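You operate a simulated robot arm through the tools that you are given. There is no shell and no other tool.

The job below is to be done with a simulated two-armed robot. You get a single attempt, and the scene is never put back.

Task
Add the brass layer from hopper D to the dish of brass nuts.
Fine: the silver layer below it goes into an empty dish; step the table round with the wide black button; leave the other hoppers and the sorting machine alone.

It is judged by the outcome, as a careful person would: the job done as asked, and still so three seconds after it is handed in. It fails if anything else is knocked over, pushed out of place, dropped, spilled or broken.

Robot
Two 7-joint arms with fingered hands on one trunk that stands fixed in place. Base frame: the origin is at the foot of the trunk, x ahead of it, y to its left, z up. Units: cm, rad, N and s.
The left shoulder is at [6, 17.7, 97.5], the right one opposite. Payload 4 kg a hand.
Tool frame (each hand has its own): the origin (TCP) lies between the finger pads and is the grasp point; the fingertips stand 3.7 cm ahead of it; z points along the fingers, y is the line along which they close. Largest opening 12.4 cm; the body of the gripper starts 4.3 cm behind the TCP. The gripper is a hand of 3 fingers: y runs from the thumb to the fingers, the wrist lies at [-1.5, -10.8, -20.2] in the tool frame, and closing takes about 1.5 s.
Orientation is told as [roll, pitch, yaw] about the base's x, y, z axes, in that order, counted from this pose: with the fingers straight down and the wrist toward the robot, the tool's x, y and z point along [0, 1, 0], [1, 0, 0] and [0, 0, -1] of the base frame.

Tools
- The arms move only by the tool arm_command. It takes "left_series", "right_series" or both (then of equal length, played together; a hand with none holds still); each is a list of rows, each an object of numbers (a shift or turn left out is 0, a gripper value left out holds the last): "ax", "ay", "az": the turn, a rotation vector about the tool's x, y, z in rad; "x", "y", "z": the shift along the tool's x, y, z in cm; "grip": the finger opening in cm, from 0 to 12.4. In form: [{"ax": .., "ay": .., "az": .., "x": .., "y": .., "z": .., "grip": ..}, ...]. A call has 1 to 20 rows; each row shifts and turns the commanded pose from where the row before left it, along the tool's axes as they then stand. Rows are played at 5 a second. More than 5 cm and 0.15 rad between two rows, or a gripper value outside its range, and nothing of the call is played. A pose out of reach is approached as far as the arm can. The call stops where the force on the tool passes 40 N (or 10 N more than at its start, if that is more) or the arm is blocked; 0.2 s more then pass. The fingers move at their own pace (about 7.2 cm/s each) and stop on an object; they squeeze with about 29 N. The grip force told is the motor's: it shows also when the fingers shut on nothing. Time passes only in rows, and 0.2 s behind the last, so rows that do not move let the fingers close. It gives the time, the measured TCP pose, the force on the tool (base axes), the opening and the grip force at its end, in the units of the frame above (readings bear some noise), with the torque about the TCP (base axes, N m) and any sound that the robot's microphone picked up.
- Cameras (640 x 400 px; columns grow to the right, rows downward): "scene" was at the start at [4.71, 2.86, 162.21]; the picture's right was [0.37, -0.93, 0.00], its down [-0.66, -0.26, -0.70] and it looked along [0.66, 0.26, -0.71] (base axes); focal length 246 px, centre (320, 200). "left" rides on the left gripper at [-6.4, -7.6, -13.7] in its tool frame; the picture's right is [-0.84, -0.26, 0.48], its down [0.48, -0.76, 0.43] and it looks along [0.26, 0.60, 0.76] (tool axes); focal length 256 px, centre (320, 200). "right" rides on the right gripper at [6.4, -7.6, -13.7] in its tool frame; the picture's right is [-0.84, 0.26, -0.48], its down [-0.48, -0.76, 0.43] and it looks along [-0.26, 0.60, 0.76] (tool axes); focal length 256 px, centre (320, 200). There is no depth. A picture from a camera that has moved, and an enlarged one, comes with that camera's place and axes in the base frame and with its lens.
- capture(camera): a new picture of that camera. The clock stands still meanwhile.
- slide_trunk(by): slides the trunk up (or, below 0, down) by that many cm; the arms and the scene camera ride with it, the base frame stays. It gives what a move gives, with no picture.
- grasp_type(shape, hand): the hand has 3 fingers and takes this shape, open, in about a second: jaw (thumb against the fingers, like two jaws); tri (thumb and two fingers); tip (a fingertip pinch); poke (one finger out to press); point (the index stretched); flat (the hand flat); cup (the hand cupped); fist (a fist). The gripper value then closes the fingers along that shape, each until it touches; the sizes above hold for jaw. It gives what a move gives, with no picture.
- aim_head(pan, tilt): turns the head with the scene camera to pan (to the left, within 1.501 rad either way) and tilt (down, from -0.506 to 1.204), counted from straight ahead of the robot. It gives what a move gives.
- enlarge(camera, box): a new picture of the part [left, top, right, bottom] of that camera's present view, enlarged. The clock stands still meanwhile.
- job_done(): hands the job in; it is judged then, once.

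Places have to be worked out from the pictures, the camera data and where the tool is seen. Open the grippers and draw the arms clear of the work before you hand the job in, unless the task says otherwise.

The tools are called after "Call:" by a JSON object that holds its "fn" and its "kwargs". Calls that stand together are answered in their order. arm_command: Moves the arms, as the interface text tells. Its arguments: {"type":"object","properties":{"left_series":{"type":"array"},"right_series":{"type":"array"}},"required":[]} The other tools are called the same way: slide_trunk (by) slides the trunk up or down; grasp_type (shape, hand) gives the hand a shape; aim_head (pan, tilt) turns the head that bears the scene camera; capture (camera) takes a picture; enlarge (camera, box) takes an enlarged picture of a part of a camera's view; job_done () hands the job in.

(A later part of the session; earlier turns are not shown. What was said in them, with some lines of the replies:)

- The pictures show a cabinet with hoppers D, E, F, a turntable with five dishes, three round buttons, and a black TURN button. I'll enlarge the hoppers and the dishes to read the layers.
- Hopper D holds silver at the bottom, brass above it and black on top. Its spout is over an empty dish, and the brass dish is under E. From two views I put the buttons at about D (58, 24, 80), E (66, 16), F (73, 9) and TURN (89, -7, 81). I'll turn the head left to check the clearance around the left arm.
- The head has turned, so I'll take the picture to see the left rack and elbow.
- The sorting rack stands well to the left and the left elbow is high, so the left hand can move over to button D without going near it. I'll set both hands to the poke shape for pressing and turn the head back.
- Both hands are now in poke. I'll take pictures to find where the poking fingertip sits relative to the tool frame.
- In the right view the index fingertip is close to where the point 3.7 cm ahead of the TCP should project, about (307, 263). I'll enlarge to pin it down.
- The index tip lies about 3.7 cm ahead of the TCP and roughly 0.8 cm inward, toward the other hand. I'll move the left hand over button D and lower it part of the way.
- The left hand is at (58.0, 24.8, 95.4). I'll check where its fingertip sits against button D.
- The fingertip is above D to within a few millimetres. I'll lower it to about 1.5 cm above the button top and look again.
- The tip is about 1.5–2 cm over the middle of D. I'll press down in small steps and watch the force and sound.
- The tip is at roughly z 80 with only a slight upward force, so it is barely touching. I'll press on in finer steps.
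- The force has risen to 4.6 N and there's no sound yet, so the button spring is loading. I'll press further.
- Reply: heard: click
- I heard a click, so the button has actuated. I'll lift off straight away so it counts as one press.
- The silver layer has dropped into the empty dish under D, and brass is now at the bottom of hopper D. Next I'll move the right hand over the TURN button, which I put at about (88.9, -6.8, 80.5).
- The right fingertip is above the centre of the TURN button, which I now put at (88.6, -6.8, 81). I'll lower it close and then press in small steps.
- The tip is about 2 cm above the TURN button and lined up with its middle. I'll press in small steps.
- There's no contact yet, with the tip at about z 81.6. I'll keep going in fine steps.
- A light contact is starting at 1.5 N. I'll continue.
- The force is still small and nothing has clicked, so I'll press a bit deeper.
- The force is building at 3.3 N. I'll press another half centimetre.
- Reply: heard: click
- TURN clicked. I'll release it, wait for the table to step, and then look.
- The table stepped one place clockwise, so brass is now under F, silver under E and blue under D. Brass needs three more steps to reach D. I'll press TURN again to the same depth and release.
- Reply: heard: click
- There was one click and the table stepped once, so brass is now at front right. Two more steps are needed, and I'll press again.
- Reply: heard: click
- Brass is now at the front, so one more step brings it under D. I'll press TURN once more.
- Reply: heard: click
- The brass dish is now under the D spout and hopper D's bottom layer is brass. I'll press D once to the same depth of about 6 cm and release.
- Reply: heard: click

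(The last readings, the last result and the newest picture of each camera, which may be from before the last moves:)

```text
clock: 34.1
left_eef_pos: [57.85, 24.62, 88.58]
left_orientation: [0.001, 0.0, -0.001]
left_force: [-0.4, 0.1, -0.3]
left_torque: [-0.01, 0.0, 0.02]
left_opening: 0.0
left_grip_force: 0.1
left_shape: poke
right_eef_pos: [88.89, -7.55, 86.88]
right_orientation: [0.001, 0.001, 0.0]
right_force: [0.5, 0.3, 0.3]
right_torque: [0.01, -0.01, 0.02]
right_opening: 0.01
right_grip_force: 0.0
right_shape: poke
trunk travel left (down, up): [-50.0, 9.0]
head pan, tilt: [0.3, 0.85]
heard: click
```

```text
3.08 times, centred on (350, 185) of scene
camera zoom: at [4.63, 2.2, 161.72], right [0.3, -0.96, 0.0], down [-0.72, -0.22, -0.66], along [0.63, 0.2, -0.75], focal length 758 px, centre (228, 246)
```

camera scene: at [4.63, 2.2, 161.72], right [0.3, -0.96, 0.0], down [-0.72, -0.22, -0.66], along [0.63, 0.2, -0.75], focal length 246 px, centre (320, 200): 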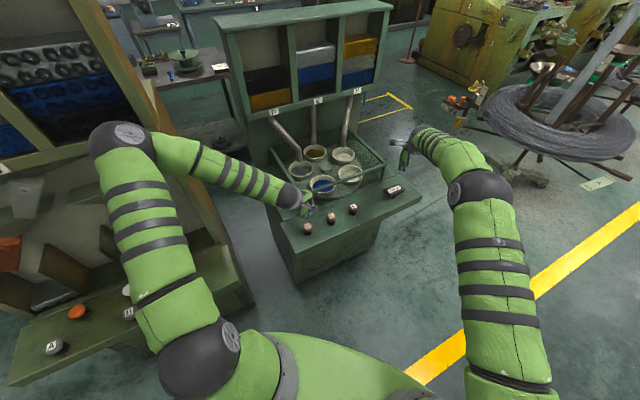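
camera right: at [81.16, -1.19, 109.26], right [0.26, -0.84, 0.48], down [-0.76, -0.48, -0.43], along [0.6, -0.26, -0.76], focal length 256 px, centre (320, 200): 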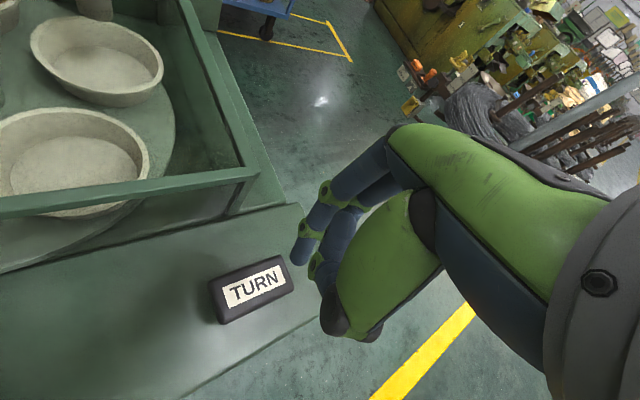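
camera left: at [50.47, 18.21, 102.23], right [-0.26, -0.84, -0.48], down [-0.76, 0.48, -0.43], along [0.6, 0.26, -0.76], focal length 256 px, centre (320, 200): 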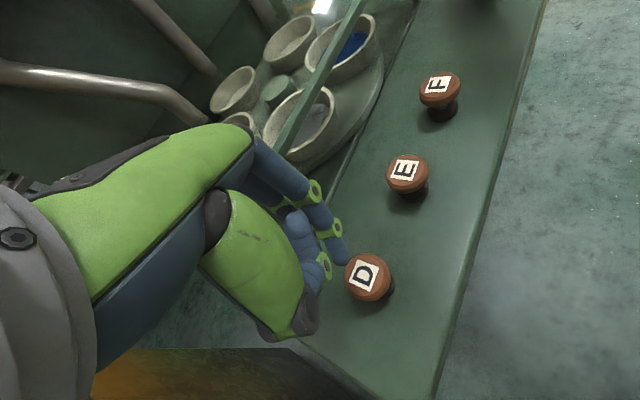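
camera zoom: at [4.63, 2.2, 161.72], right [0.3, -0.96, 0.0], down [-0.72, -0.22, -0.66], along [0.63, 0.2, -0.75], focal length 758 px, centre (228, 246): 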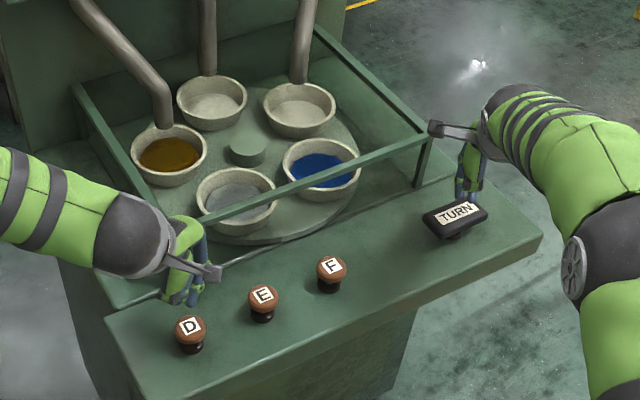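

Brass has gone from hopper D into the brass dish, leaving only black in the hopper. The other hoppers and dishes are unchanged. I'll raise both hands and draw the arms back along the paths they came by.

Call:
{"fn": "arm_command", "kwargs": {"left_series": [{"z": -4}, {"z": -4}, {"z": -4}, {"z": -4}, {"z": -4}, {"z": -4}, {"z": -1.5}, {"x": 4.2, "y": 0.6}, {"x": 4.2, "y": 0.6}, {"x": 4.2, "y": 0.6}, {"x": 4.2, "y": 0.6}, {}, {}, {}, {}], "right_series": [{"z": -4}, {"z": -4}, {"z": -4}, {"z": -4}, {"z": -4}, {"z": -4}, {"z": -3}, {"x": -2.46, "y": -3.8}, {"x": -2.46, "y": -3.8}, {"x": -2.46, "y": -3.8}, {"x": -2.46, "y": -3.8}, {"x": -2.46, "y": -3.8}, {"x": -2.46, "y": -3.8}, {"x": -2.46, "y": -3.8}, {}]}}

Call:
{"fn": "grasp_type", "kwargs": {"shape": "jaw", "hand": "left"}}

Call:
{"fn": "grasp_type", "kwargs": {"shape": "jaw", "hand": "right"}}

Call:
{"fn": "capture", "kwargs": {"camera": "scene"}}

Call:
{"fn": "enlarge", "kwargs": {"camera": "scene", "box": [200, 0, 440, 260]}}

Call:
{"fn": "capture", "kwargs": {"camera": "left"}}

```text
clock: 37.4
left_eef_pos: [60.35, 41.61, 114.05]
left_orientation: [0.0, 0.0, 0.0]
left_force: [-0.3, -0.5, -0.2]
left_torque: [-0.01, 0.01, 0.01]
left_opening: 0.0
left_grip_force: 0.0
left_shape: poke
right_eef_pos: [62.3, -24.66, 113.83]
right_orientation: [-0.001, 0.0, -0.002]
right_force: [-0.1, 0.5, -0.7]
right_torque: [0.0, 0.04, -0.04]
right_opening: 0.0
right_grip_force: 0.1
right_shape: poke
trunk travel left (down, up): [-50.0, 9.0]
head pan, tilt: [0.3, 0.85]
```

```text
clock: 38.2
left_eef_pos: [60.29, 41.58, 114.06]
left_orientation: [0.0, 0.0, 0.001]
left_force: [0.0, -0.7, 0.1]
left_torque: [-0.03, -0.03, 0.04]
left_opening: 12.41
left_grip_force: 0.0
left_shape: jaw
right_eef_pos: [62.24, -24.64, 113.82]
right_orientation: [0.001, -0.002, 0.001]
right_force: [0.5, -0.1, 0.1]
right_torque: [0.01, 0.0, -0.01]
right_opening: 0.0
right_grip_force: 0.1
right_shape: poke
trunk travel left (down, up): [-50.0, 9.0]
head pan, tilt: [0.3, 0.85]
```

```text
clock: 39.1
left_eef_pos: [60.42, 41.64, 114.06]
left_orientation: [0.0, 0.001, 0.0]
left_force: [-0.4, 1.0, 0.3]
left_torque: [-0.04, 0.0, 0.01]
left_opening: 12.39
left_grip_force: 0.1
left_shape: jaw
right_eef_pos: [62.27, -24.61, 113.84]
right_orientation: [0.0, -0.001, -0.001]
right_force: [-0.2, 0.7, 0.2]
right_torque: [0.02, -0.02, -0.02]
right_opening: 12.39
right_grip_force: 0.0
right_shape: jaw
trunk travel left (down, up): [-50.0, 9.0]
head pan, tilt: [0.3, 0.85]
```

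```text
taken
camera scene: at [4.63, 2.2, 161.72], right [0.3, -0.96, 0.0], down [-0.72, -0.22, -0.66], along [0.63, 0.2, -0.75], focal length 246 px, centre (320, 200)
```

scene: 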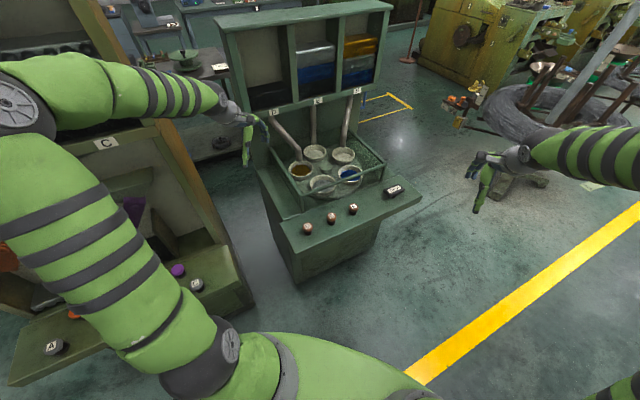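

```text
1.54 times, centred on (320, 130) of scene
camera zoom: at [4.63, 2.2, 161.72], right [0.3, -0.96, 0.0], down [-0.72, -0.22, -0.66], along [0.63, 0.2, -0.75], focal length 379 px, centre (320, 308)
```

zoom: 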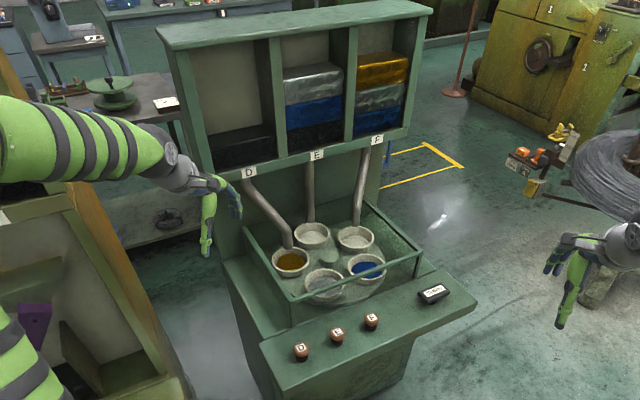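

```text
taken
camera left: at [52.75, 35.17, 127.66], right [-0.26, -0.84, -0.48], down [-0.76, 0.48, -0.43], along [0.6, 0.26, -0.76], focal length 256 px, centre (320, 200)
```

left: 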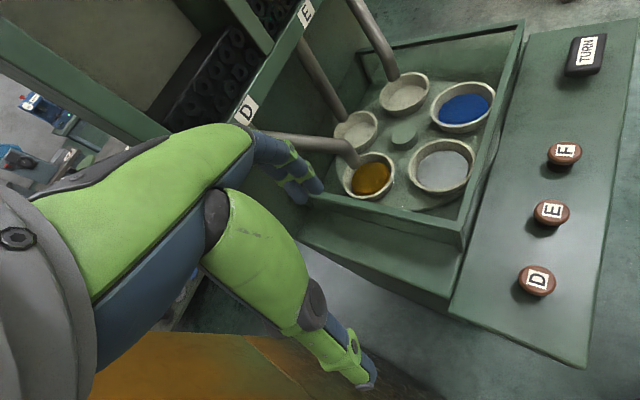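

Both arms are back at their starting places with the hands open. The brass layer is in the brass dish, silver is alone in a dish that was empty, and only black remains in hopper D. Hoppers E and F and the sorting machine weren't touched, so I'm handing the job in.

Call:
{"fn": "job_done", "kwargs": {}}

```text
The job is handed in.
```

The brass layer from hopper D is now in the dish of brass nuts, and the job is handed in.

- **Silver layer:** it went into the empty dish under D, and it is alone in that dish.
- **Table:** I stepped it round four times with the wide black TURN button until the brass dish was under D. A second press of D then dropped the brass.
- **Left alone:** hopper D now holds only its black layer. Hoppers E and F look unchanged in the final pictures, I didn't go near the sorting machine, and nothing appeared spilled or knocked out of place.

Both arms are back where they started, with the hands open.
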